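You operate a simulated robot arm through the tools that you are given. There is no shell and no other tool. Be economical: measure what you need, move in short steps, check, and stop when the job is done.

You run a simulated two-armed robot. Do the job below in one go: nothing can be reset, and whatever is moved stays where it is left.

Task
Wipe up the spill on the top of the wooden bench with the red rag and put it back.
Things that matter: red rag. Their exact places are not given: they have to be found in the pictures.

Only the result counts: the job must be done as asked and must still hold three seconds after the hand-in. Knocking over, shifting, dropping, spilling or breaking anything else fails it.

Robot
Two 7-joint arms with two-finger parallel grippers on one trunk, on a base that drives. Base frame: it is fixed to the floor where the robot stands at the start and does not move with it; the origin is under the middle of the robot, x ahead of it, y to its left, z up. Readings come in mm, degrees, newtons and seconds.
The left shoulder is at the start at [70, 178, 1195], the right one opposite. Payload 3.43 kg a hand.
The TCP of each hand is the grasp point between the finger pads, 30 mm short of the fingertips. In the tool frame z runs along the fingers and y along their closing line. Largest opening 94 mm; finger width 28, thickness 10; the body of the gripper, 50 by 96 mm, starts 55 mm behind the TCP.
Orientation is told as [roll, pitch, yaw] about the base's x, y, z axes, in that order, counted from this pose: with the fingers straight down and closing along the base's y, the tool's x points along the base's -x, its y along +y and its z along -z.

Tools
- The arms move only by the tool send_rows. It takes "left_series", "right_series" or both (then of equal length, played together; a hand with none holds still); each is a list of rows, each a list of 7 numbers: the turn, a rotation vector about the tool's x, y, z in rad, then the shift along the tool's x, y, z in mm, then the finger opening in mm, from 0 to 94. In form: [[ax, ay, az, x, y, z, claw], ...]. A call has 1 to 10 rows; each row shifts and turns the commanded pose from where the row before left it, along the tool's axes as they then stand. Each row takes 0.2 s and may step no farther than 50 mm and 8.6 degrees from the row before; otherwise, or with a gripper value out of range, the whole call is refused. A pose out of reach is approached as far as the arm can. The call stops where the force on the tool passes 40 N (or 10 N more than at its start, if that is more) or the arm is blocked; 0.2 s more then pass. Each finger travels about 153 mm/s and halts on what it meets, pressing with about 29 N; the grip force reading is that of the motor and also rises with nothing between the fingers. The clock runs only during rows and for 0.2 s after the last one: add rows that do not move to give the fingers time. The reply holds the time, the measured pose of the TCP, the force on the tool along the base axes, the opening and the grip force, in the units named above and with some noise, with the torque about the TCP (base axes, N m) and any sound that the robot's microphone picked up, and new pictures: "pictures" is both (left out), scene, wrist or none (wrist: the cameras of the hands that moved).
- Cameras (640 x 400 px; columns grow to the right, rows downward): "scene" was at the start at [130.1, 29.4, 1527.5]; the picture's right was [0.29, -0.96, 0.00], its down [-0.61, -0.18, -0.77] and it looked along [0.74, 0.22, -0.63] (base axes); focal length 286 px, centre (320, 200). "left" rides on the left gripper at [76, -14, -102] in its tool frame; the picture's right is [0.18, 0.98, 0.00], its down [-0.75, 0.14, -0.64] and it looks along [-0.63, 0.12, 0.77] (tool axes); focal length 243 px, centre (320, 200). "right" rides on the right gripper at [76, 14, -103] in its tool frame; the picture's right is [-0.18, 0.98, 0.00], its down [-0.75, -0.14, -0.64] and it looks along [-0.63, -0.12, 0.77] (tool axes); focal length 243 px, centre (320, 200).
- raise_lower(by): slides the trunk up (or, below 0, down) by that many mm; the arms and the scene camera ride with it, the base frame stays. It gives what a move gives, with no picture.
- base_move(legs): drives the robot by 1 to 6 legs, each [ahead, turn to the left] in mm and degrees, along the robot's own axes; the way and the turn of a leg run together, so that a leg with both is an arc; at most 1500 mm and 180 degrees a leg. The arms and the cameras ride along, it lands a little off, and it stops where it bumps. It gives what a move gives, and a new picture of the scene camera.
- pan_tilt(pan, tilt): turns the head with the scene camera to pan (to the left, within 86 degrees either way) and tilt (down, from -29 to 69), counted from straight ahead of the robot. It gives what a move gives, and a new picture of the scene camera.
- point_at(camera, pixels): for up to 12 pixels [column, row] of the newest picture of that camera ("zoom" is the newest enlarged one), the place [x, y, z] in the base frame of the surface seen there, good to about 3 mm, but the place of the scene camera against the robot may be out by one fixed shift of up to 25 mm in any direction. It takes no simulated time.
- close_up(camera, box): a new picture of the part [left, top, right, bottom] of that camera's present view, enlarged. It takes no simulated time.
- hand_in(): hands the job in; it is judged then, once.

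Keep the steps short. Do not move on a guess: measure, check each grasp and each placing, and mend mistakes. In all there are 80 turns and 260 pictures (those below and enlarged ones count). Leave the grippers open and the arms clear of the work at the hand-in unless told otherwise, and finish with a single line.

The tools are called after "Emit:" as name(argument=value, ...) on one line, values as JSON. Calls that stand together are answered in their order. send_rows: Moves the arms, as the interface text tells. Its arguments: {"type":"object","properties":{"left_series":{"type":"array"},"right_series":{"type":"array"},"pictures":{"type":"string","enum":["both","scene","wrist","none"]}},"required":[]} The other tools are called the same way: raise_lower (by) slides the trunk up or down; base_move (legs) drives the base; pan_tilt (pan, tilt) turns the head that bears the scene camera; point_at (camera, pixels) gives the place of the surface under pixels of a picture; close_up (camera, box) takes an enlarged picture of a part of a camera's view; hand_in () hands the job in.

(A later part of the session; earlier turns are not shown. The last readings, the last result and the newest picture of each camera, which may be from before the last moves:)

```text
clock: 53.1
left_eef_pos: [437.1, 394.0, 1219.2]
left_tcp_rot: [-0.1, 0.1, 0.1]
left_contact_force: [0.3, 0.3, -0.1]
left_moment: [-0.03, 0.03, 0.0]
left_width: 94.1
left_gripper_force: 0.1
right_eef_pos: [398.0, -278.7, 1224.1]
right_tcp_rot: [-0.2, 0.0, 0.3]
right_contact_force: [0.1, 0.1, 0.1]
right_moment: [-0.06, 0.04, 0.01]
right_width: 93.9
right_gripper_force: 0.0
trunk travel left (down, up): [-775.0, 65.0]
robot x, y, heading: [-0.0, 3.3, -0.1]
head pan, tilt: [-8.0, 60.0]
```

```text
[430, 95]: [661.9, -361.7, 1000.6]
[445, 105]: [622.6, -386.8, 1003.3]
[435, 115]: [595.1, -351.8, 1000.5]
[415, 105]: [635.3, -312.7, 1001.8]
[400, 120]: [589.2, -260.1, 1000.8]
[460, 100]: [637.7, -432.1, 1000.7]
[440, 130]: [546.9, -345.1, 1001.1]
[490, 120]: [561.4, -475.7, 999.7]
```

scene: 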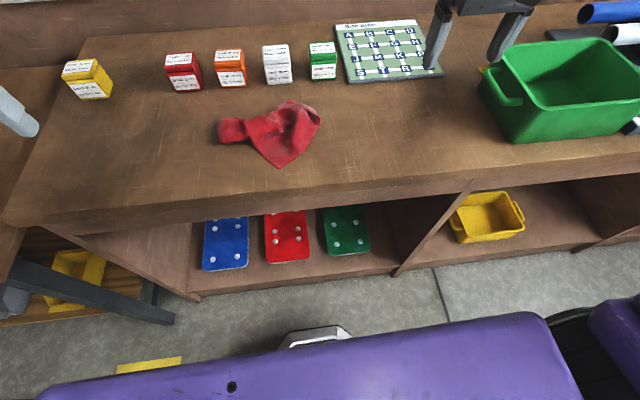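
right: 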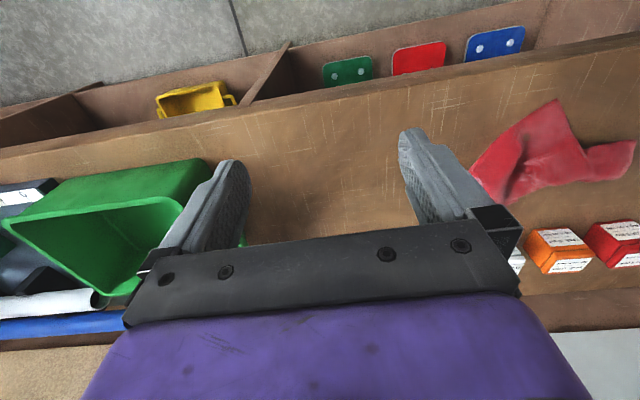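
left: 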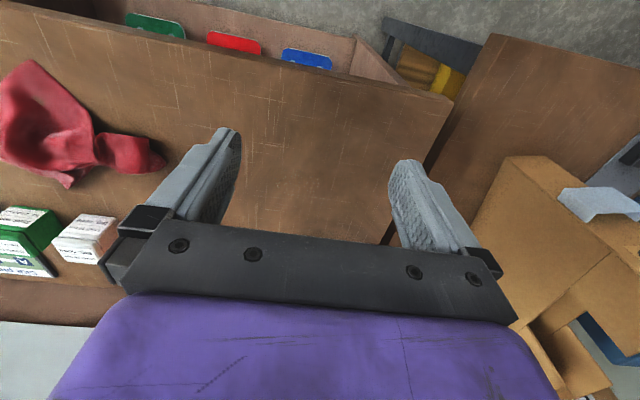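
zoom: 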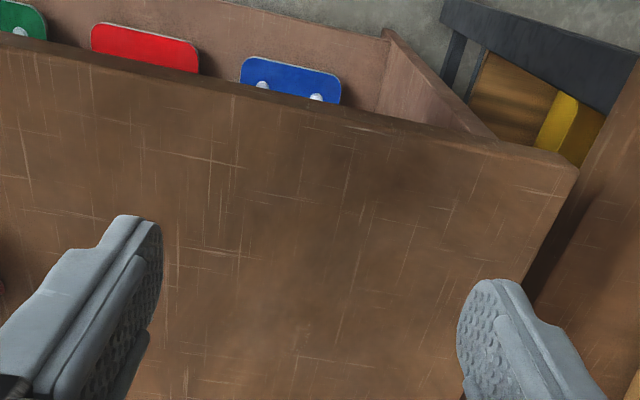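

In the second enlargement there's a pale curved mark at about (265,200). It could be the glint of a clear spill, so I enlarge it and locate it.

Emit:
close_up(camera="scene", box=[70, 110, 150, 170])

Emit:
point_at(camera="scene", pixels=[[111, 140], [100, 140], [125, 140], [80, 190]])

Emit:
pan_tilt(pan=32, tilt=45)

Emit:
close_up(camera="scene", box=[150, 130, 370, 290])

```text
6.67 times, centred on (110, 140) of scene
```

zoom: 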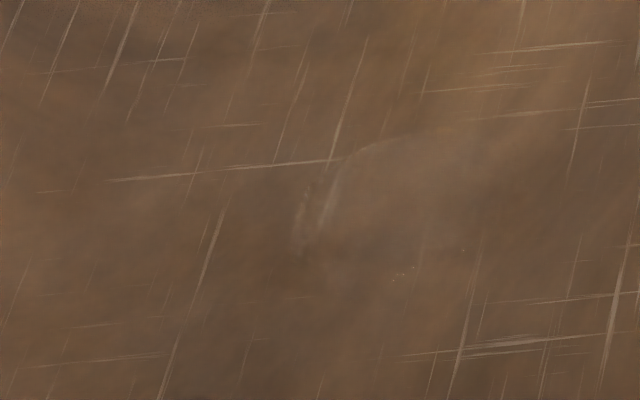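

```text
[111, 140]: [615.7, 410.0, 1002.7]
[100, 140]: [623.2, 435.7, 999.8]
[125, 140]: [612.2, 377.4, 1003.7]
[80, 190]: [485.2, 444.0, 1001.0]
```

```text
clock: 54.1
left_eef_pos: [433.7, 391.7, 1219.6]
left_tcp_rot: [0.1, 0.0, 0.1]
left_contact_force: [0.2, 0.1, -0.6]
left_moment: [-0.02, -0.04, 0.01]
left_width: 94.0
left_gripper_force: 0.0
right_eef_pos: [397.5, -280.6, 1224.4]
right_tcp_rot: [0.1, 0.0, 0.2]
right_contact_force: [0.4, -0.2, 0.4]
right_moment: [0.0, -0.01, 0.03]
right_width: 93.8
right_gripper_force: 0.0
trunk travel left (down, up): [-775.0, 65.0]
robot x, y, heading: [-2.1, -0.1, 0.3]
head pan, tilt: [32.0, 45.0]
```

scene: 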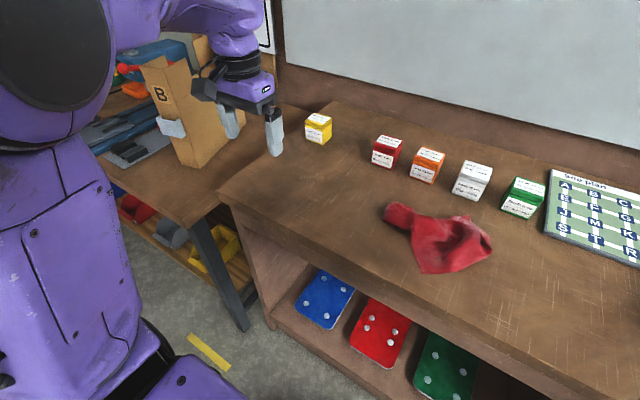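

```text
2.50 times, centred on (260, 210) of scene
```

zoom: 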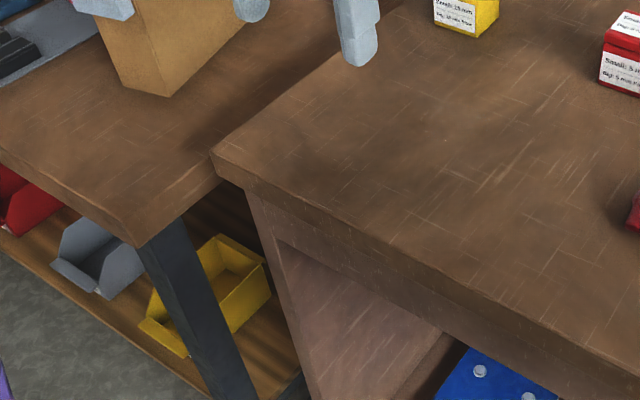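

I see it: a clear film with a curved edge and small glints, at about (300–490, 130–270) in the 6.7x enlargement. That is near x≈615, y≈400. I bring the left hand's camera over it.

Emit:
send_rows(left_series=[[0, 0, 0, -40, 0, 30, 94], [0, 0, 0, -40, 0, 30, 94], [0, 0, 0, -40, 0, 30, 94], [0, 0, 0, 0, 0, 0, 94], [0, 0, 0, 0, 0, 0, 94]], pictures="wrist")

Emit:
close_up(camera="left", box=[180, 40, 460, 215])

```text
clock: 55.3
left_eef_pos: [554.9, 391.7, 1132.7]
left_tcp_rot: [0.0, 0.0, 0.1]
left_contact_force: [-0.3, 0.3, 0.2]
left_moment: [0.0, 0.01, 0.01]
left_width: 94.0
left_gripper_force: 0.0
right_eef_pos: [396.7, -279.3, 1222.5]
right_tcp_rot: [-0.1, 0.0, 0.1]
right_contact_force: [-0.1, -0.4, 0.7]
right_moment: [-0.01, 0.0, -0.02]
right_width: 94.1
right_gripper_force: 0.0
trunk travel left (down, up): [-775.0, 65.0]
robot x, y, heading: [-5.6, 2.3, 0.1]
head pan, tilt: [32.0, 45.0]
```

left: 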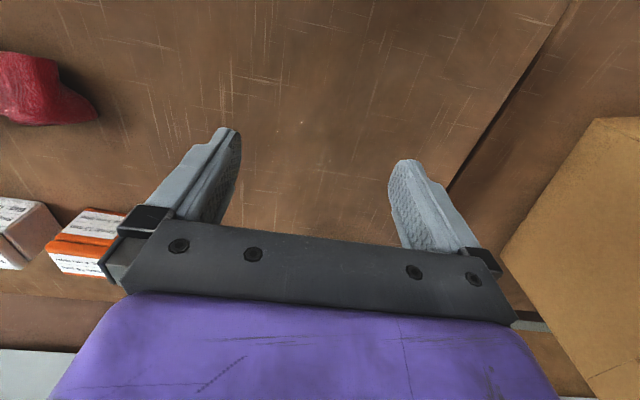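

```text
2.29 times, centred on (320, 128) of left
```

zoom: 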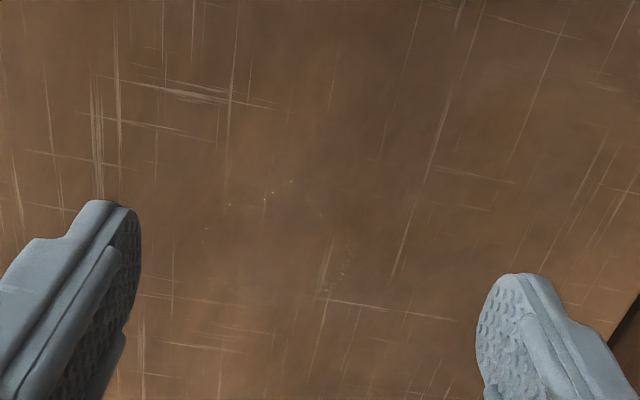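

Glints show at (205,228), (230,205), (290,182) and (345,275) in the enlargement, and no scratches show between them. I measure those places and enlarge further.

Emit:
point_at(camera="zoom", pixels=[[205, 228], [230, 205], [290, 182], [345, 275], [320, 215], [325, 295], [275, 150], [380, 160], [400, 250], [230, 330], [270, 200]])

Emit:
close_up(camera="left", box=[240, 80, 380, 180])

Emit:
pan_tilt(pan=0, tilt=55)

Emit:
close_up(camera="scene", box=[60, 60, 220, 180])

```text
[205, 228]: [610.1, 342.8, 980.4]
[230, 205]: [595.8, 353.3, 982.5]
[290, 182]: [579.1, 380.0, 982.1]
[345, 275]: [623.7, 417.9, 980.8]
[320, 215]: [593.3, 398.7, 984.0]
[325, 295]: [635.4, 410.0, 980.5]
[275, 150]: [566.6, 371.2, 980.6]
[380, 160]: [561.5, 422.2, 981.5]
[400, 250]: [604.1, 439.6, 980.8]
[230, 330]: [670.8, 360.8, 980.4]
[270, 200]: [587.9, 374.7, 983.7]
```

```text
4.00 times, centred on (310, 130) of left
```

zoom: 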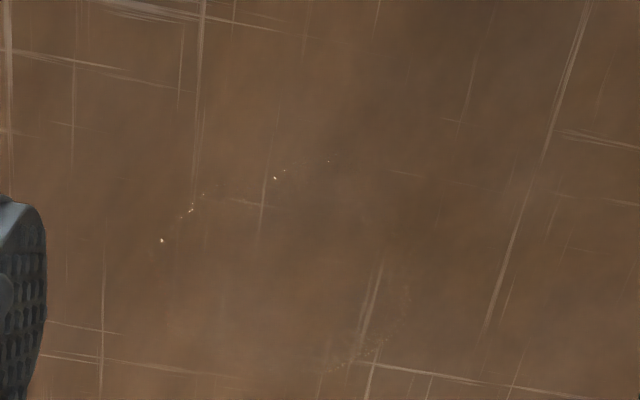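

```text
clock: 56.3
left_eef_pos: [553.2, 390.6, 1131.6]
left_tcp_rot: [0.1, -0.2, 0.0]
left_contact_force: [-0.3, -0.4, -0.2]
left_moment: [0.03, -0.02, 0.0]
left_width: 94.3
left_gripper_force: 0.0
right_eef_pos: [396.1, -280.6, 1224.5]
right_tcp_rot: [0.1, 0.0, 0.3]
right_contact_force: [-1.2, -0.4, -0.7]
right_moment: [0.0, -0.04, 0.01]
right_width: 94.2
right_gripper_force: 0.0
trunk travel left (down, up): [-775.0, 65.0]
robot x, y, heading: [0.6, 6.0, 0.3]
head pan, tilt: [0.0, 55.0]
```

scene: 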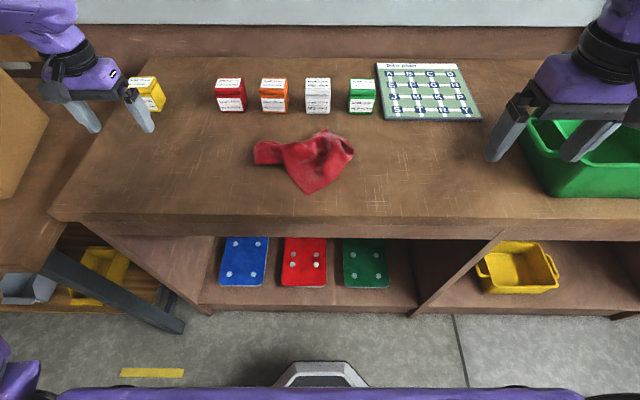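

```text
3.33 times, centred on (140, 120) of scene
```

zoom: 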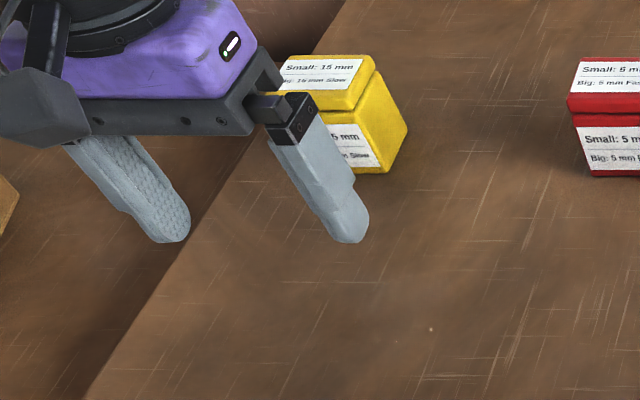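

The spill's outline is about x 570–645, y 340–430. To put both rag and spill in easy reach of the left hand, I lift it and shift the robot about 180 mm to the left.

Emit:
send_rows(left_series=[[0, 0, 0, 40, 0, -35, 94], [0, 0, 0, 40, 0, -35, 94], [0, 0, 0, 40, 0, -35, 94], [0, 0, 0, 0, 0, 0, 94]], pictures="none")

Emit:
base_move(legs=[[-200, 0], [0, 90], [180, 0], [0, -90], [200, 0]])

```text
refused: row 1 steps farther than a row can; nothing moved
```

```text
clock: 67.9
left_eef_pos: [540.4, 582.0, 1132.9]
left_tcp_rot: [0.1, -0.1, 0.9]
left_contact_force: [-0.7, 0.7, -0.1]
left_moment: [0.02, -0.02, 0.0]
left_width: 94.1
left_gripper_force: 0.1
right_eef_pos: [392.9, -92.8, 1224.8]
right_tcp_rot: [0.1, -0.1, 1.0]
right_contact_force: [-0.7, 0.4, -0.1]
right_moment: [-0.02, 0.01, 0.02]
right_width: 94.1
right_gripper_force: 0.1
trunk travel left (down, up): [-775.0, 65.0]
robot x, y, heading: [-7.8, 190.3, 1.3]
head pan, tilt: [0.0, 55.0]
```

scene: 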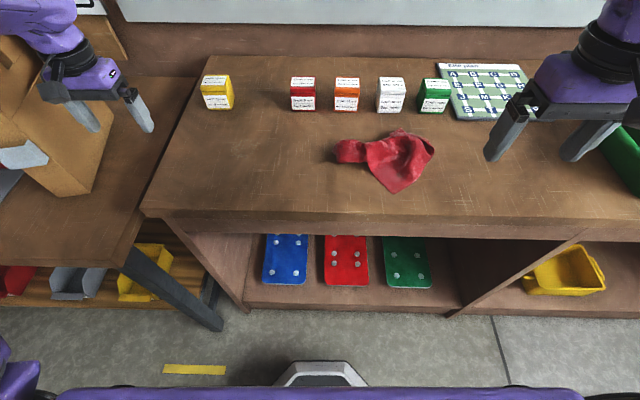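

The lift was refused, but the drive went through and nothing was touched. The left hand is now near the carton, so I lift it, then move it right toward the rag.

Emit:
send_rows(left_series=[[0, 0, 0, 0, 0, -40, 94], [0, 0, 0, 0, 0, -40, 94], [0, 0, 0, 0, -48, 0, 94], [0, 0, 0, 0, -48, 0, 94], [0, 0, 0, 0, -48, 0, 94], [0, 0, 0, 0, -48, 0, 94], [0, 0, 0, 0, -48, 0, 94], [0, 0, 0, 0, -48, 0, 94], [0, 0, 0, 0, -48, 0, 94], [0, 0, 0, 0, 0, 0, 94]])

Emit:
close_up(camera="scene", box=[180, 60, 380, 200])

Emit:
point_at(camera="scene", pixels=[[215, 108], [205, 80], [232, 108], [340, 150], [375, 150], [400, 150], [405, 190], [433, 150], [415, 165]])

```text
clock: 70.1
left_eef_pos: [550.0, 245.8, 1210.3]
left_tcp_rot: [0.1, -0.1, 1.0]
left_contact_force: [-0.3, -0.8, -0.1]
left_moment: [-0.03, 0.0, -0.01]
left_width: 93.8
left_gripper_force: 0.0
right_eef_pos: [395.2, -92.4, 1224.0]
right_tcp_rot: [0.0, 0.0, 1.0]
right_contact_force: [-0.1, -0.5, -0.2]
right_moment: [-0.02, -0.02, 0.02]
right_width: 93.8
right_gripper_force: 0.0
trunk travel left (down, up): [-775.0, 65.0]
robot x, y, heading: [-8.7, 188.0, 1.0]
head pan, tilt: [0.0, 55.0]
```

scene: 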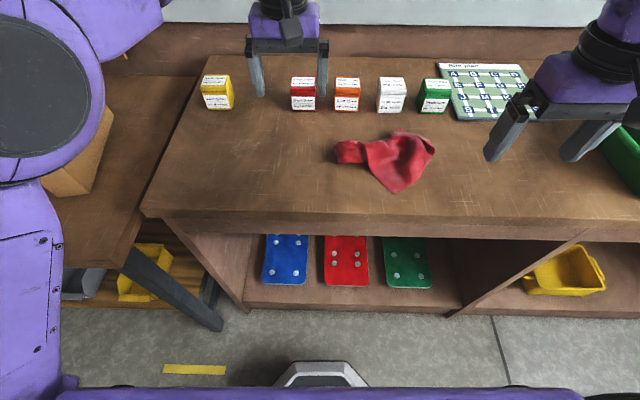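
left: 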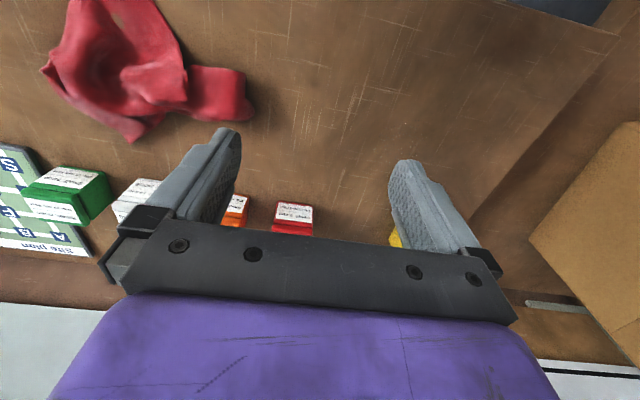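

```text
2.86 times, centred on (280, 130) of scene
```

zoom: 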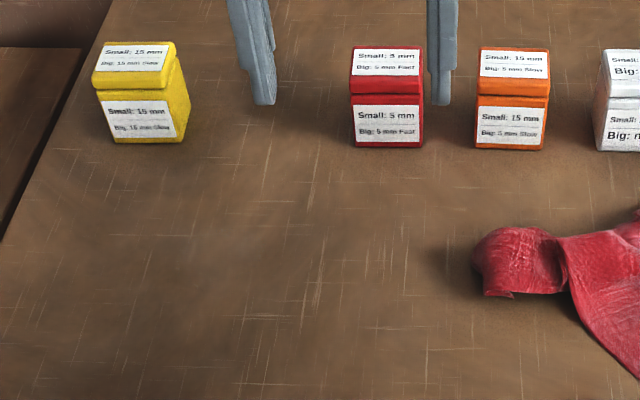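

```text
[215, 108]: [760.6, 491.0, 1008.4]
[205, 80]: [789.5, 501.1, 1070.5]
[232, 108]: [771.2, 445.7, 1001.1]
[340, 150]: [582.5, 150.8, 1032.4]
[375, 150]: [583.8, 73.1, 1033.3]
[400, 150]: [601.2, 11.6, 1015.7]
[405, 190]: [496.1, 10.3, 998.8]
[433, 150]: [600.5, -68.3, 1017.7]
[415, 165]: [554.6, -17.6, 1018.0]
```

The small boxes stand at x≥755, clear of the wiping area. I measure the rag's heights with the left camera to choose a grasp.

Emit:
point_at(camera="left", pixels=[[100, 50], [140, 85], [165, 90], [185, 95], [200, 95], [215, 95], [235, 95], [215, 70], [215, 118], [165, 60], [165, 115], [120, 20]])

Emit:
close_up(camera="left", box=[30, 0, 270, 150])

```text
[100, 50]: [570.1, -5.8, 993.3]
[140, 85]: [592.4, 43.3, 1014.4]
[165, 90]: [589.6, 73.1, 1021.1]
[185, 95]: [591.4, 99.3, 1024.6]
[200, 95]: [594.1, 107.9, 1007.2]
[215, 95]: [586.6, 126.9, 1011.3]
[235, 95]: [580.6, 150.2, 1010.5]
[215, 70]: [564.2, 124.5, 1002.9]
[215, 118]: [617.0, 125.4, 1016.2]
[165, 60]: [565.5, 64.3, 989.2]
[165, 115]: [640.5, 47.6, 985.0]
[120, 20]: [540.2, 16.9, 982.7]
```

```text
2.67 times, centred on (150, 75) of left
```

zoom: 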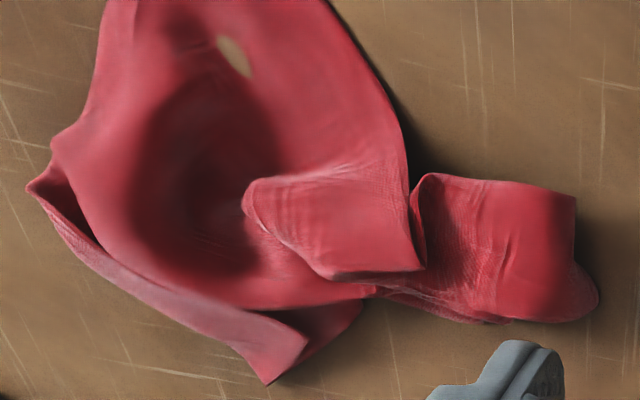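

The rag's tail lies at about x 560–625, y 105–155, up to z≈1016, with bare bench on both sides in x. I will grasp it closing along x at (592,128). First I turn the left hand to yaw −90.

Emit:
send_rows(left_series=[[0, 0, 0.149, 0, 0, 0, 94], [0, 0, 0.149, 0, 0, 0, 94], [0, 0, 0.149, 0, 0, 0, 94], [0, 0, 0.149, 0, 0, 0, 94], [0, 0, 0.149, 0, 0, 0, 94], [0, 0, 0.149, 0, 0, 0, 94], [0, 0, 0.149, 0, 0, 0, 94], [0, 0, 0.149, 0, 0, 0, 94], [0, 0, 0.149, 0, 0, 0, 94], [0, 0, 0.149, 0, 0, 0, 94]])

```text
clock: 72.3
left_eef_pos: [547.8, 244.4, 1212.1]
left_tcp_rot: [0.0, 0.0, -84.6]
left_contact_force: [-0.1, -0.3, 0.3]
left_moment: [0.02, -0.03, 0.0]
left_width: 94.2
left_gripper_force: 0.1
right_eef_pos: [394.8, -91.6, 1223.1]
right_tcp_rot: [0.0, 0.0, 1.1]
right_contact_force: [-0.3, -0.5, 0.2]
right_moment: [0.01, 0.01, 0.0]
right_width: 94.1
right_gripper_force: 0.0
trunk travel left (down, up): [-775.0, 65.0]
robot x, y, heading: [-8.0, 182.2, 1.0]
head pan, tilt: [0.0, 55.0]
```

scene: 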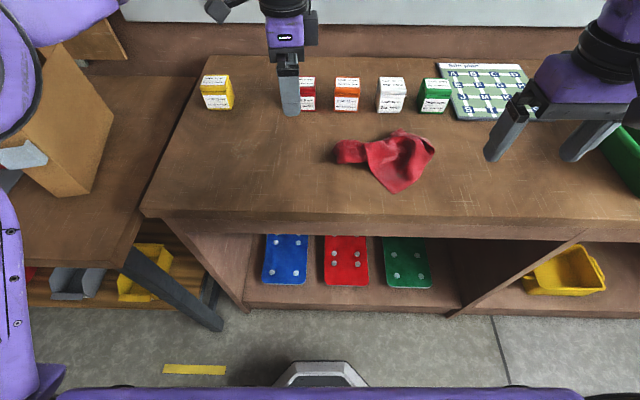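
left: 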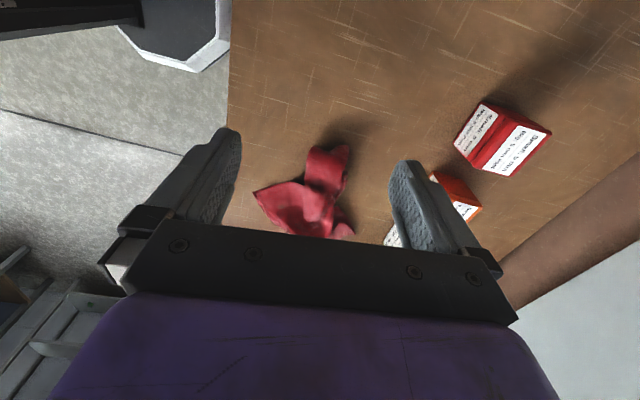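

The yaw is −84.6. I finish the turn and move above the tail to (592,128), descending to about z 1100.

Emit:
send_rows(left_series=[[0, 0, 0.095, 0, 0, 0, 94], [0, 0, 0, -39, 15, 25, 94], [0, 0, 0, -39, 15, 25, 94], [0, 0, 0, -38, 15, 25, 94], [0, 0, 0, 0, 0, 35, 94], [0, 0, 0, 0, 0, 0, 94]])

Emit:
close_up(camera="left", box=[180, 60, 460, 235])

```text
clock: 73.7
left_eef_pos: [588.9, 137.9, 1108.9]
left_tcp_rot: [-0.1, 0.2, -90.0]
left_contact_force: [0.9, 0.7, 0.6]
left_moment: [0.0, 0.0, 0.01]
left_width: 94.1
left_gripper_force: 0.1
left hand out of reach, approached as far as the arm can: row 4
right_eef_pos: [395.0, -92.7, 1223.1]
right_tcp_rot: [0.0, 0.1, 1.0]
right_contact_force: [1.2, 0.1, 0.6]
right_moment: [0.01, 0.01, -0.06]
right_width: 93.7
right_gripper_force: 0.1
trunk travel left (down, up): [-775.0, 65.0]
robot x, y, heading: [-10.7, 185.9, 1.2]
head pan, tilt: [0.0, 55.0]
```

scene: 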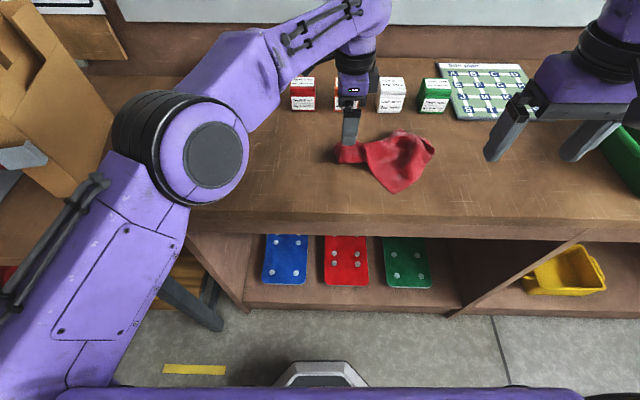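
left: 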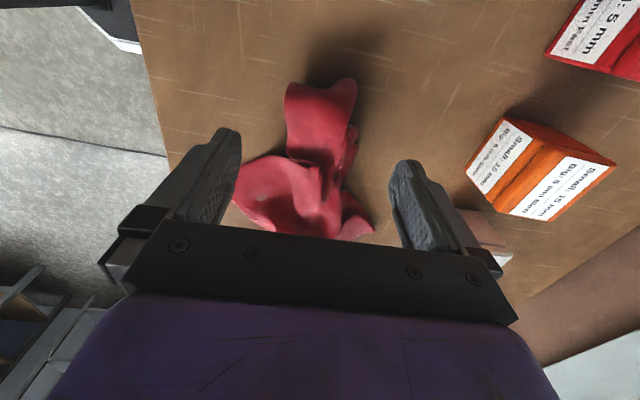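

```text
2.29 times, centred on (320, 148) of left
```

zoom: 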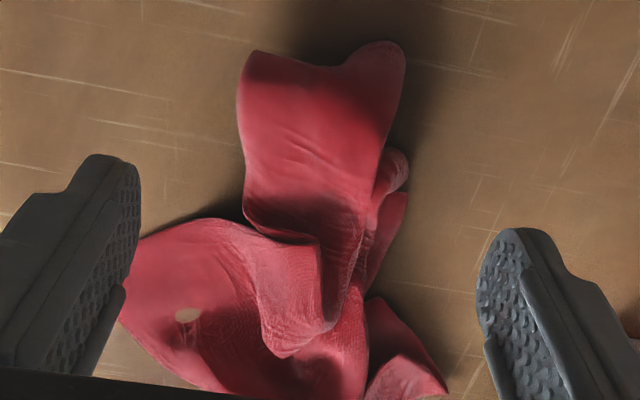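

The arm stopped about 10 mm short in y (138). I measure the tail again from here.

Emit:
point_at(camera="left", pixels=[[320, 90], [287, 95], [355, 90], [320, 120], [290, 140], [345, 130], [315, 145], [355, 140], [320, 165], [320, 190]])

```text
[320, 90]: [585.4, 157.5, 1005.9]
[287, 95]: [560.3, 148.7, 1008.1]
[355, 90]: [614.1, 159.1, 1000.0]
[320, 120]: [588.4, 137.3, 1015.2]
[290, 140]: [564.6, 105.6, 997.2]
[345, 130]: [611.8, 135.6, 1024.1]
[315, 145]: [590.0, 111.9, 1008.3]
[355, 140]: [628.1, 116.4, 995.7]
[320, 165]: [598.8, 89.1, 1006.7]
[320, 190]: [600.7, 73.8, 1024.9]
```

The tail spans x 560–628, y 105–160, so the current spot is good enough. I descend to TCP z≈1014.

Emit:
send_rows(left_series=[[0, 0, 0, 0, 4, 30, 94], [0, 0, 0, 0, 0, 30, 94], [0, 0, 0, 0, 0, 20, 94], [0, 0, 0, 0, 0, 14, 94], [0, 0, 0, 0, 0, 0, 94]])

```text
clock: 74.9
left_eef_pos: [593.3, 138.7, 1012.6]
left_tcp_rot: [0.2, 0.0, -89.9]
left_contact_force: [-0.5, -0.3, -0.4]
left_moment: [-0.01, 0.0, 0.0]
left_width: 94.2
left_gripper_force: 0.0
right_eef_pos: [394.7, -91.4, 1222.7]
right_tcp_rot: [0.0, 0.0, 1.0]
right_contact_force: [0.1, 0.2, -0.6]
right_moment: [0.01, 0.0, -0.01]
right_width: 94.2
right_gripper_force: 0.1
trunk travel left (down, up): [-775.0, 65.0]
robot x, y, heading: [-9.5, 183.8, 0.8]
head pan, tilt: [0.0, 55.0]
```

scene: 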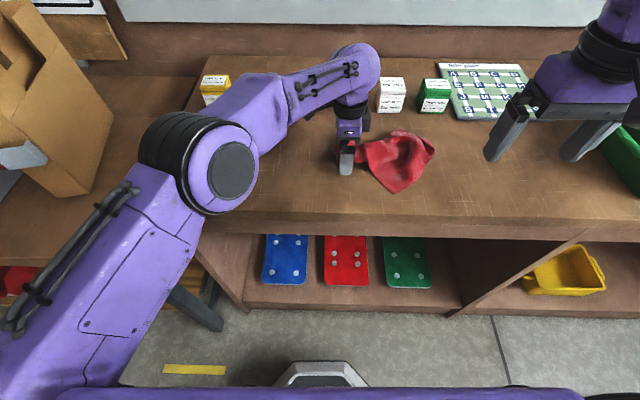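
left: 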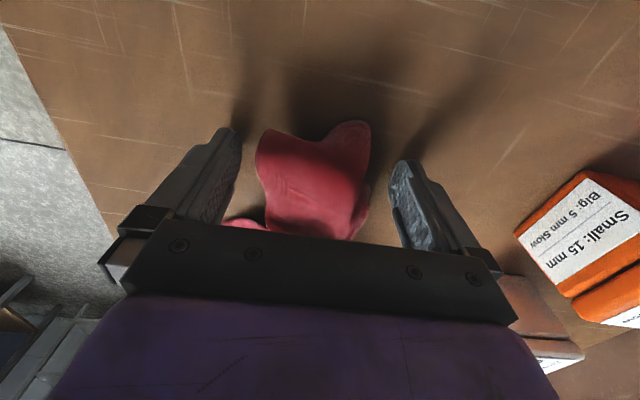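

The tail sits between the fingers. I close them.

Emit:
send_rows(left_series=[[0, 0, 0, 0, 0, 0, 50], [0, 0, 0, 0, 0, 0, 20], [0, 0, 0, 0, 0, 0, 0], [0, 0, 0, 0, 0, 0, 0], [0, 0, 0, 0, 0, 0, 0]])

```text
clock: 76.1
left_eef_pos: [593.5, 138.7, 1012.3]
left_tcp_rot: [0.0, 0.1, -89.9]
left_contact_force: [0.3, -1.0, 0.1]
left_moment: [-0.01, -0.05, 0.01]
left_width: 7.7
left_gripper_force: 28.7
right_eef_pos: [394.3, -92.8, 1223.8]
right_tcp_rot: [0.0, 0.0, 1.0]
right_contact_force: [-0.2, -0.1, -0.9]
right_moment: [0.04, 0.0, -0.06]
right_width: 93.9
right_gripper_force: 0.1
trunk travel left (down, up): [-775.0, 65.0]
robot x, y, heading: [-9.7, 185.3, 1.2]
head pan, tilt: [0.0, 55.0]
```

scene: 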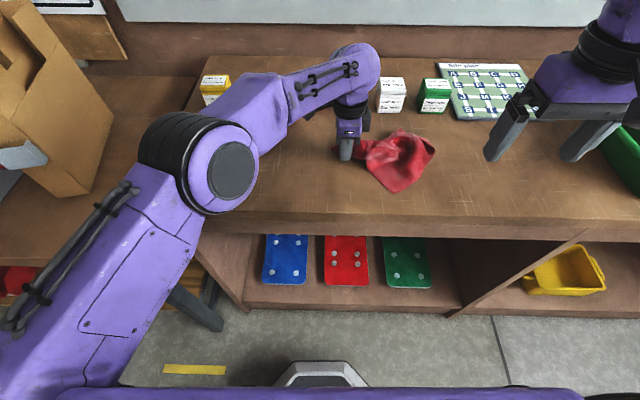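
left: 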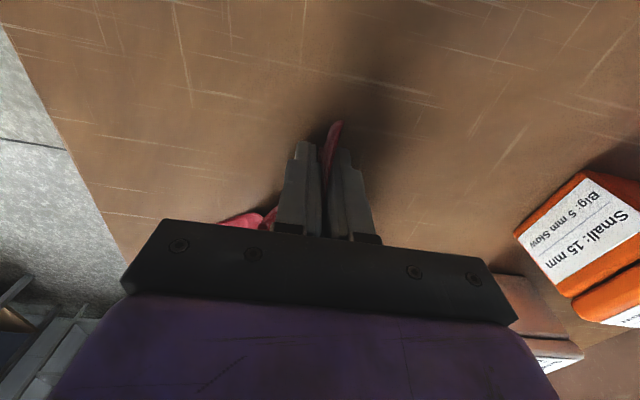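

The cloth is soft and held at 7.7 mm thickness. I drag it along the bench to the left toward the spill, watching.

Emit:
send_rows(left_series=[[0, 0, 0, 25, 2, 0, 0], [0, 0, 0, 25, 2, 0, 0], [0, 0, 0, 25, 2, 0, 0], [0, 0, 0, 25, 2, 0, 0], [0, 0, 0, 25, 2, 0, 0], [0, 0, 0, 25, 2, 0, 0], [0, 0, 0, 25, 2, 0, 0], [0, 0, 0, 25, 0, 0, 0], [0, 0, 0, 0, 0, 0, 0]])

```text
clock: 78.1
left_eef_pos: [605.2, 337.8, 1014.9]
left_tcp_rot: [0.1, 0.2, -90.0]
left_contact_force: [-0.6, 0.7, -0.7]
left_moment: [-0.02, 0.05, -0.01]
left_width: 7.8
left_gripper_force: 29.4
right_eef_pos: [394.8, -91.9, 1223.6]
right_tcp_rot: [0.0, 0.1, 1.0]
right_contact_force: [-0.2, -1.0, -0.3]
right_moment: [0.03, -0.02, 0.02]
right_width: 93.9
right_gripper_force: 0.1
trunk travel left (down, up): [-775.0, 65.0]
robot x, y, heading: [-5.1, 182.2, 0.8]
head pan, tilt: [0.0, 55.0]
```

scene: 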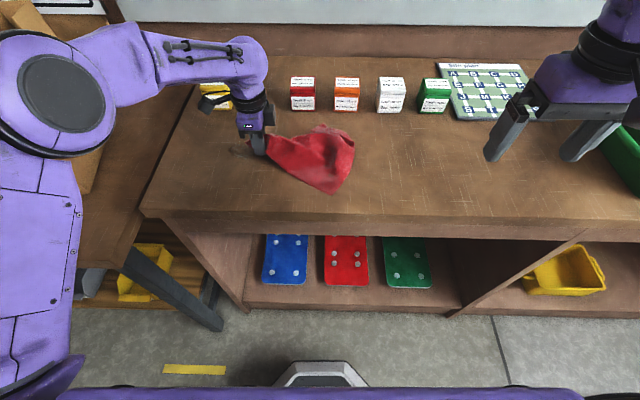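
left: 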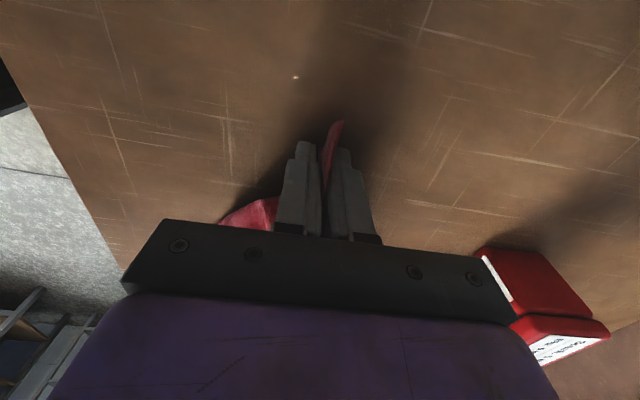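

It drags well and nothing else moved. A glint shows at (296,77) in the wrist picture, so I enlarge to see the spill from here.

Emit:
close_up(camera="left", box=[200, 0, 440, 150])

Emit:
close_up(camera="scene", box=[160, 90, 300, 190])

Emit:
point_at(camera="left", pixels=[[296, 77], [330, 60]])

```text
2.67 times, centred on (320, 75) of left
```

zoom: 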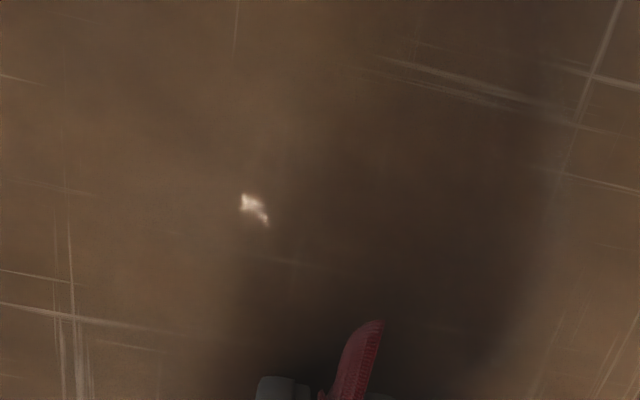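

```text
4.00 times, centred on (230, 140) of scene
```

zoom: 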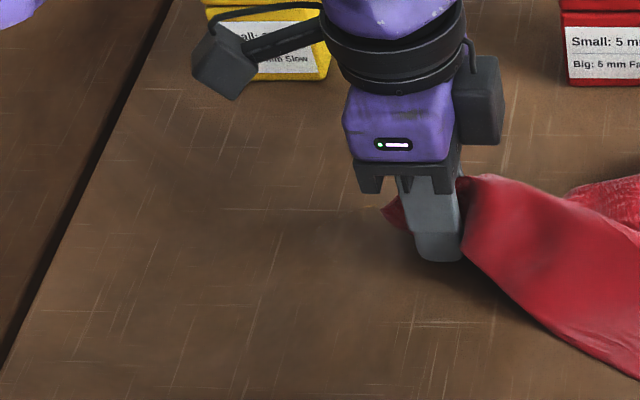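

```text
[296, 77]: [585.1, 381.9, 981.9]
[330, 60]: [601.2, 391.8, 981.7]
```

I drag on to y≈500 so the whole cloth passes over the spill.

Emit:
send_rows(left_series=[[0, 0, 0, 25, 0, 1, 0], [0, 0, 0, 25, 0, 1, 0], [0, 0, 0, 25, 0, 1, 0], [0, 0, 0, 25, 0, 1, 0], [0, 0, 0, 25, 0, 0, 0], [0, 0, 0, 25, 0, 0, 0], [0, 0, 0, 10, 0, 0, 0], [0, 0, 0, 0, 0, 0, 0]])

```text
clock: 79.9
left_eef_pos: [606.0, 497.3, 1010.8]
left_tcp_rot: [0.1, 0.1, -89.9]
left_contact_force: [-0.2, -0.6, 2.4]
left_moment: [-0.02, -0.04, 0.05]
left_width: 7.7
left_gripper_force: 28.9
right_eef_pos: [394.2, -92.6, 1222.8]
right_tcp_rot: [0.1, 0.0, 1.0]
right_contact_force: [-0.7, 0.6, 0.7]
right_moment: [-0.01, 0.0, -0.02]
right_width: 93.8
right_gripper_force: 0.0
trunk travel left (down, up): [-775.0, 65.0]
robot x, y, heading: [-7.7, 189.4, 1.0]
head pan, tilt: [0.0, 55.0]
```

scene: 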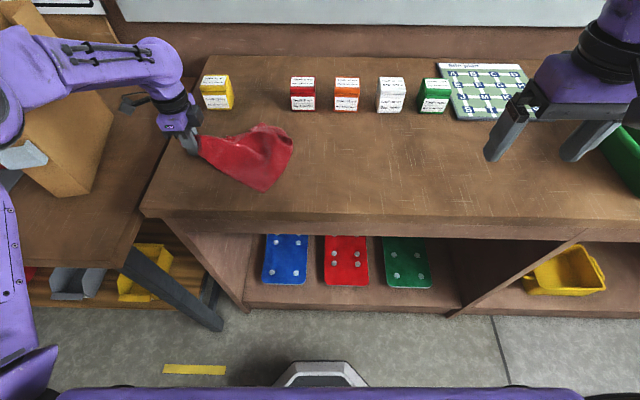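
left: 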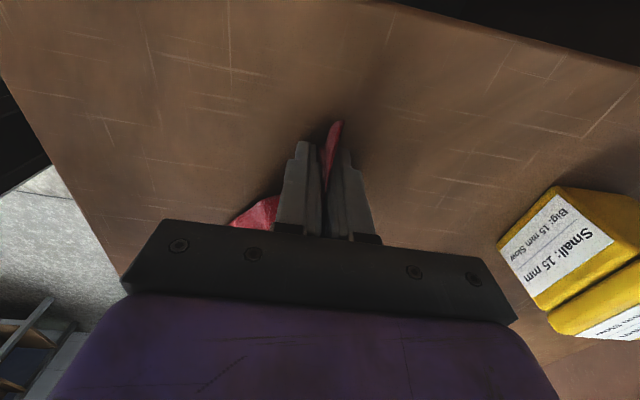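

The cloth lies over the spill. I scrub with a zigzag: back over the spill area with sideways strokes of ±45 mm in x, pressing lightly.

Emit:
send_rows(left_series=[[0, 0, 0, -15, 40, 0, 0], [0, 0, 0, -15, -45, 0, 0], [0, 0, 0, -15, -45, 0, 0], [0, 0, 0, -15, 45, 0, 0], [0, 0, 0, -15, 45, 0, 0], [0, 0, 0, -15, -45, 0, 0], [0, 0, 0, -15, -45, 0, 0], [0, 0, 0, -15, 45, 0, 0], [0, 0, 0, -15, 45, 0, 0], [0, 0, 0, -15, -45, 0, 0]])

```text
clock: 82.1
left_eef_pos: [599.3, 347.2, 1011.6]
left_tcp_rot: [0.0, 0.0, -90.0]
left_contact_force: [-0.4, 0.6, 0.7]
left_moment: [0.0, -0.01, 0.0]
left_width: 7.9
left_gripper_force: 29.1
right_eef_pos: [392.1, -93.0, 1224.0]
right_tcp_rot: [0.1, -0.3, 0.9]
right_contact_force: [-0.6, 0.6, 0.2]
right_moment: [0.01, -0.05, 0.01]
right_width: 94.0
right_gripper_force: 0.1
trunk travel left (down, up): [-775.0, 65.0]
robot x, y, heading: [-8.3, 184.6, 0.8]
head pan, tilt: [0.0, 55.0]
```

scene: 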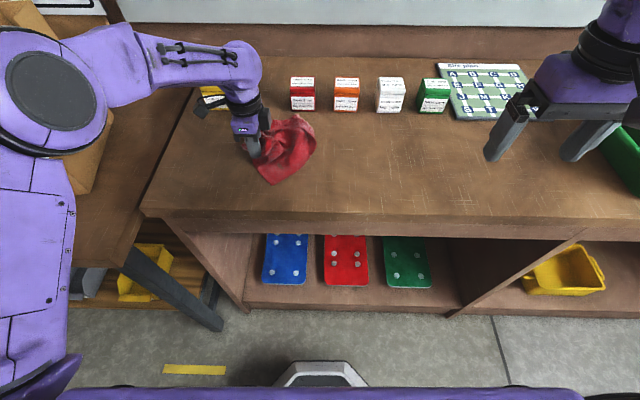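
left: 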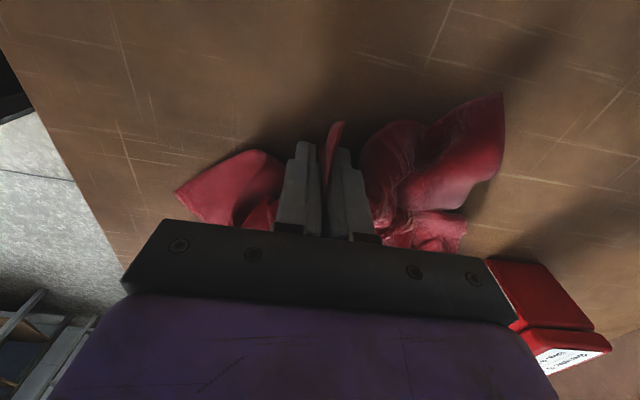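

The cloth is bunched round the fingers like a mop. I check for remaining liquid in the area ahead.

Emit:
close_up(camera="left", box=[180, 0, 480, 160])

Emit:
send_rows(left_series=[[0, 0, 0, 10, -45, 0, 0], [0, 0, 0, 10, 45, 0, 0], [0, 0, 0, 10, 45, 0, 0], [0, 0, 0, 15, -45, 0, 0], [0, 0, 0, 15, -45, 0, 0], [0, 0, 0, 15, 45, 0, 0], [0, 0, 0, 15, 45, 0, 0], [0, 0, 0, 15, -45, 0, 0], [0, 0, 0, 15, -45, 0, 0], [0, 0, 0, 10, 45, 0, 0]], pictures="none")

Emit:
send_rows(left_series=[[0, 0, 0, -25, 0, 0, 0], [0, 0, 0, -25, 40, 0, 0], [0, 0, 0, -25, -40, 0, 0], [0, 0, 0, -25, -40, 0, 0], [0, 0, 0, -25, 40, 0, 0], [0, 0, 0, -25, 0, 0, 0], [0, 0, 0, -25, 0, 0, 0], [0, 0, 0, -25, 0, 0, 0], [0, 0, 0, -25, 0, 0, 0], [0, 0, 0, 0, 0, 0, 0]])

Emit:
close_up(camera="left", box=[180, 0, 480, 160])

Emit:
close_up(camera="scene", box=[160, 90, 300, 190])

```text
2.13 times, centred on (330, 80) of left
```

zoom: 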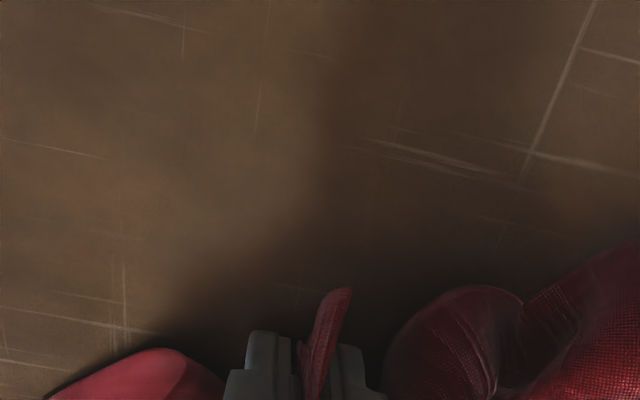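

```text
clock: 84.3
left_eef_pos: [605.1, 477.3, 1009.7]
left_tcp_rot: [-0.1, 0.1, -89.8]
left_contact_force: [-1.0, 1.1, 5.2]
left_moment: [-0.06, -0.06, -0.09]
left_width: 7.5
left_gripper_force: 29.5
right_eef_pos: [397.0, -93.3, 1223.1]
right_tcp_rot: [0.1, 0.1, 1.0]
right_contact_force: [-0.5, -0.3, 0.4]
right_moment: [0.0, 0.04, 0.01]
right_width: 94.1
right_gripper_force: 0.1
trunk travel left (down, up): [-775.0, 65.0]
robot x, y, heading: [-5.9, 186.5, 0.8]
head pan, tilt: [0.0, 55.0]
```

```text
clock: 86.5
left_eef_pos: [604.6, 253.2, 1009.4]
left_tcp_rot: [0.1, 0.0, -89.9]
left_contact_force: [-1.5, -0.2, 1.4]
left_moment: [0.01, -0.04, 0.0]
left_width: 7.5
left_gripper_force: 28.9
right_eef_pos: [395.4, -92.5, 1223.1]
right_tcp_rot: [-0.1, 0.0, 0.9]
right_contact_force: [-0.3, -0.2, 0.2]
right_moment: [-0.01, 0.04, 0.02]
right_width: 93.8
right_gripper_force: 0.1
trunk travel left (down, up): [-775.0, 65.0]
robot x, y, heading: [-5.9, 185.7, 1.1]
head pan, tilt: [0.0, 55.0]
```

scene: 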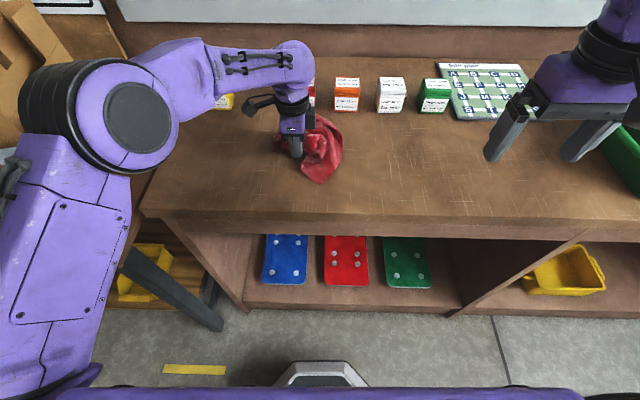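
left: 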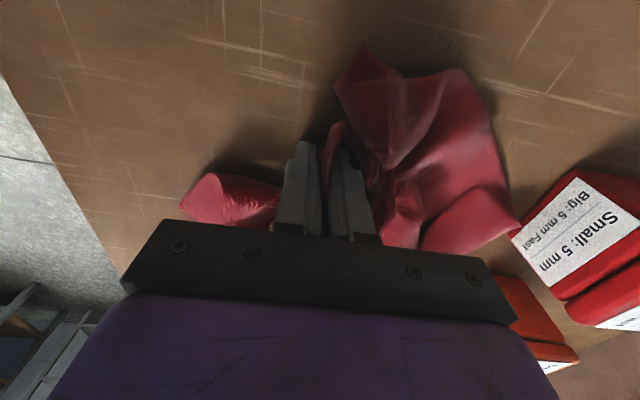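

```text
2.13 times, centred on (330, 80) of left
```

zoom: 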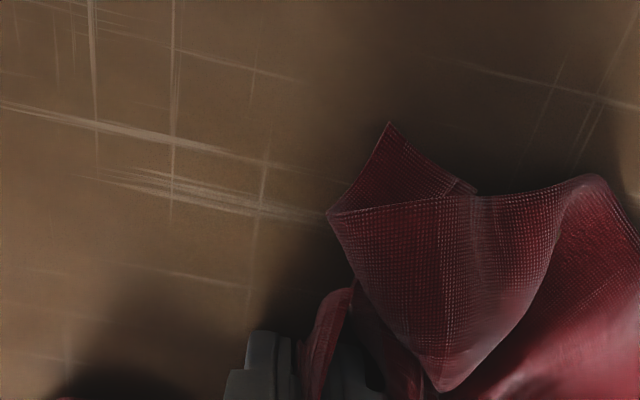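

```text
4.00 times, centred on (230, 140) of scene
```

zoom: 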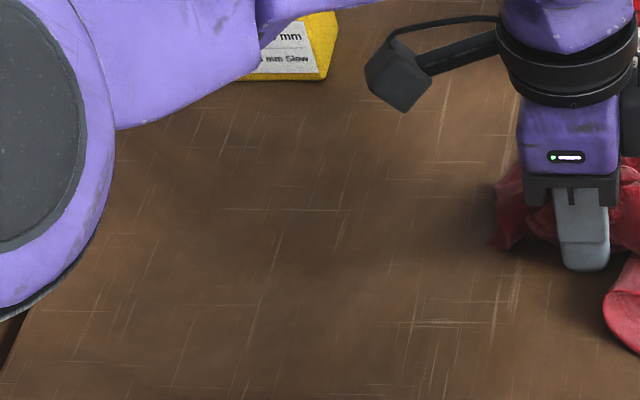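

The spill area looks clear from here. The cloth's edge seems close to the red box at (515,225), so I lift straight up rather than push on.

Emit:
send_rows(left_series=[[0, 0, 0, 0, -15, -25, 0], [0, 0, 0, 0, -15, -30, 0], [0, 0, 0, 0, -10, -40, 0], [0, 0, 0, 0, 0, -40, 0], [0, 0, 0, 0, 0, -40, 0], [0, 0, 0, 0, 0, -40, 0], [0, 0, 0, 0, 0, 0, 0], [0, 0, 0, 0, 0, 0, 0]])

Emit:
close_up(camera="scene", box=[150, 60, 370, 210])

Emit:
close_up(camera="left", box=[100, 0, 480, 200])

```text
clock: 88.3
left_eef_pos: [561.9, 250.8, 1224.7]
left_tcp_rot: [0.1, 0.0, -89.9]
left_contact_force: [-0.5, 0.0, 0.4]
left_moment: [0.04, -0.01, -0.01]
left_width: 7.3
left_gripper_force: 28.7
right_eef_pos: [395.5, -92.6, 1222.5]
right_tcp_rot: [0.0, 0.0, 1.0]
right_contact_force: [-0.7, -0.1, -0.1]
right_moment: [0.01, 0.01, 0.01]
right_width: 94.0
right_gripper_force: 0.1
trunk travel left (down, up): [-775.0, 65.0]
robot x, y, heading: [-8.3, 185.7, 1.0]
head pan, tilt: [0.0, 55.0]
```

scene: 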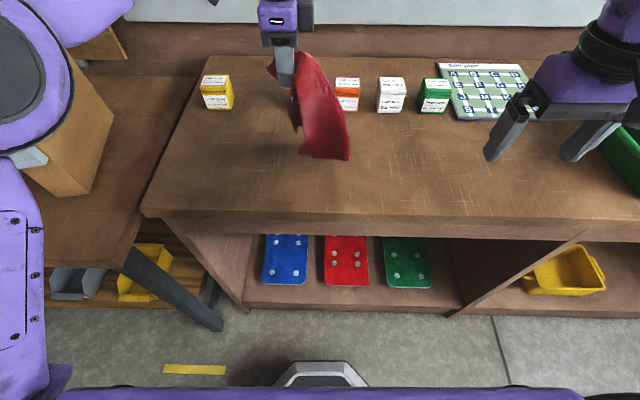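
left: 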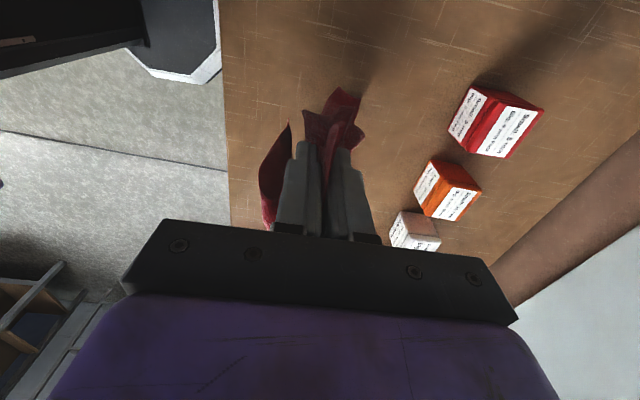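

```text
2.67 times, centred on (260, 135) of scene
```

zoom: 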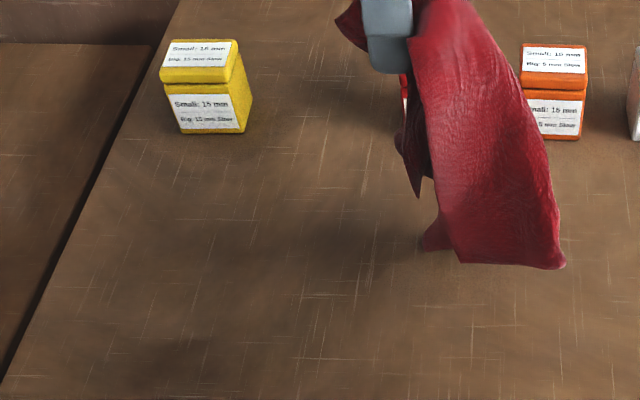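

```text
1.68 times, centred on (290, 100) of left
```

zoom: 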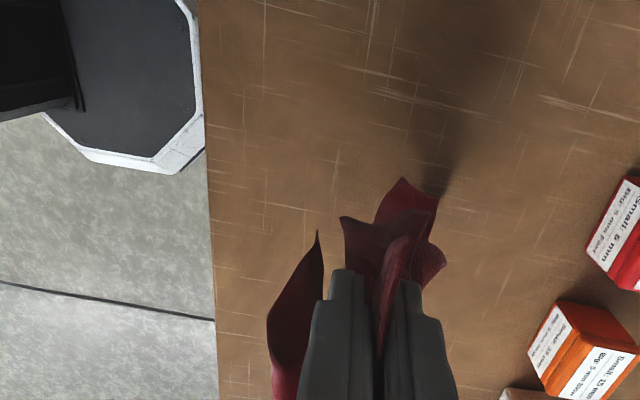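

I enlarge the spill place strongly, around (240,147), to look for any remaining film.

Emit:
close_up(camera="scene", box=[190, 110, 300, 185])

Emit:
pan_tilt(pan=10, tilt=50)

Emit:
close_up(camera="scene", box=[220, 130, 350, 220])

```text
5.33 times, centred on (245, 148) of scene
```

zoom: 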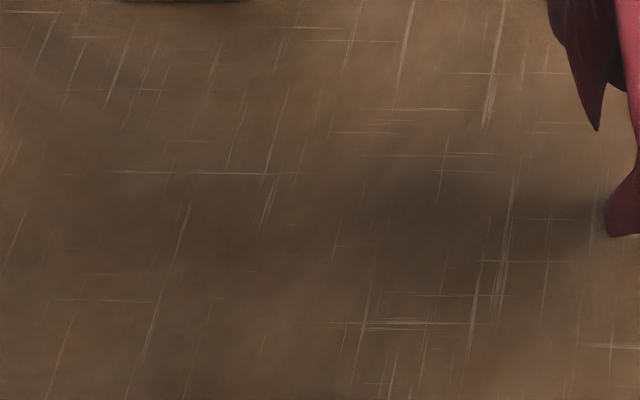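

```text
clock: 89.0
left_eef_pos: [561.7, 251.4, 1224.6]
left_tcp_rot: [0.1, 0.0, -89.9]
left_contact_force: [-0.4, -0.1, -0.6]
left_moment: [0.0, 0.01, 0.0]
left_width: 7.6
left_gripper_force: 29.0
right_eef_pos: [395.6, -92.0, 1223.2]
right_tcp_rot: [0.0, 0.0, 1.1]
right_contact_force: [0.4, 0.0, -0.2]
right_moment: [-0.01, -0.01, 0.0]
right_width: 93.7
right_gripper_force: 0.0
trunk travel left (down, up): [-775.0, 65.0]
robot x, y, heading: [-10.9, 183.6, 1.4]
head pan, tilt: [10.0, 50.0]
```

scene: 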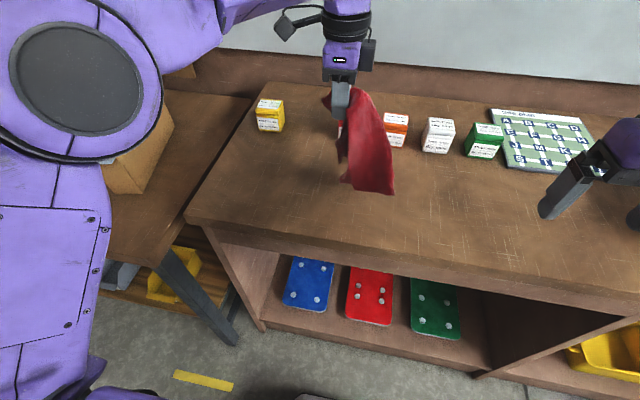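

```text
4.44 times, centred on (285, 175) of scene
```

zoom: 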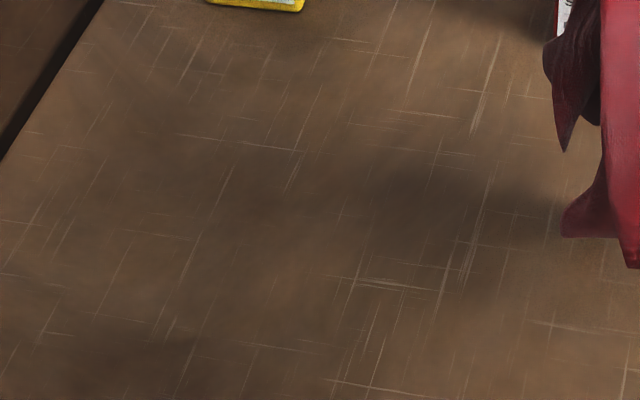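

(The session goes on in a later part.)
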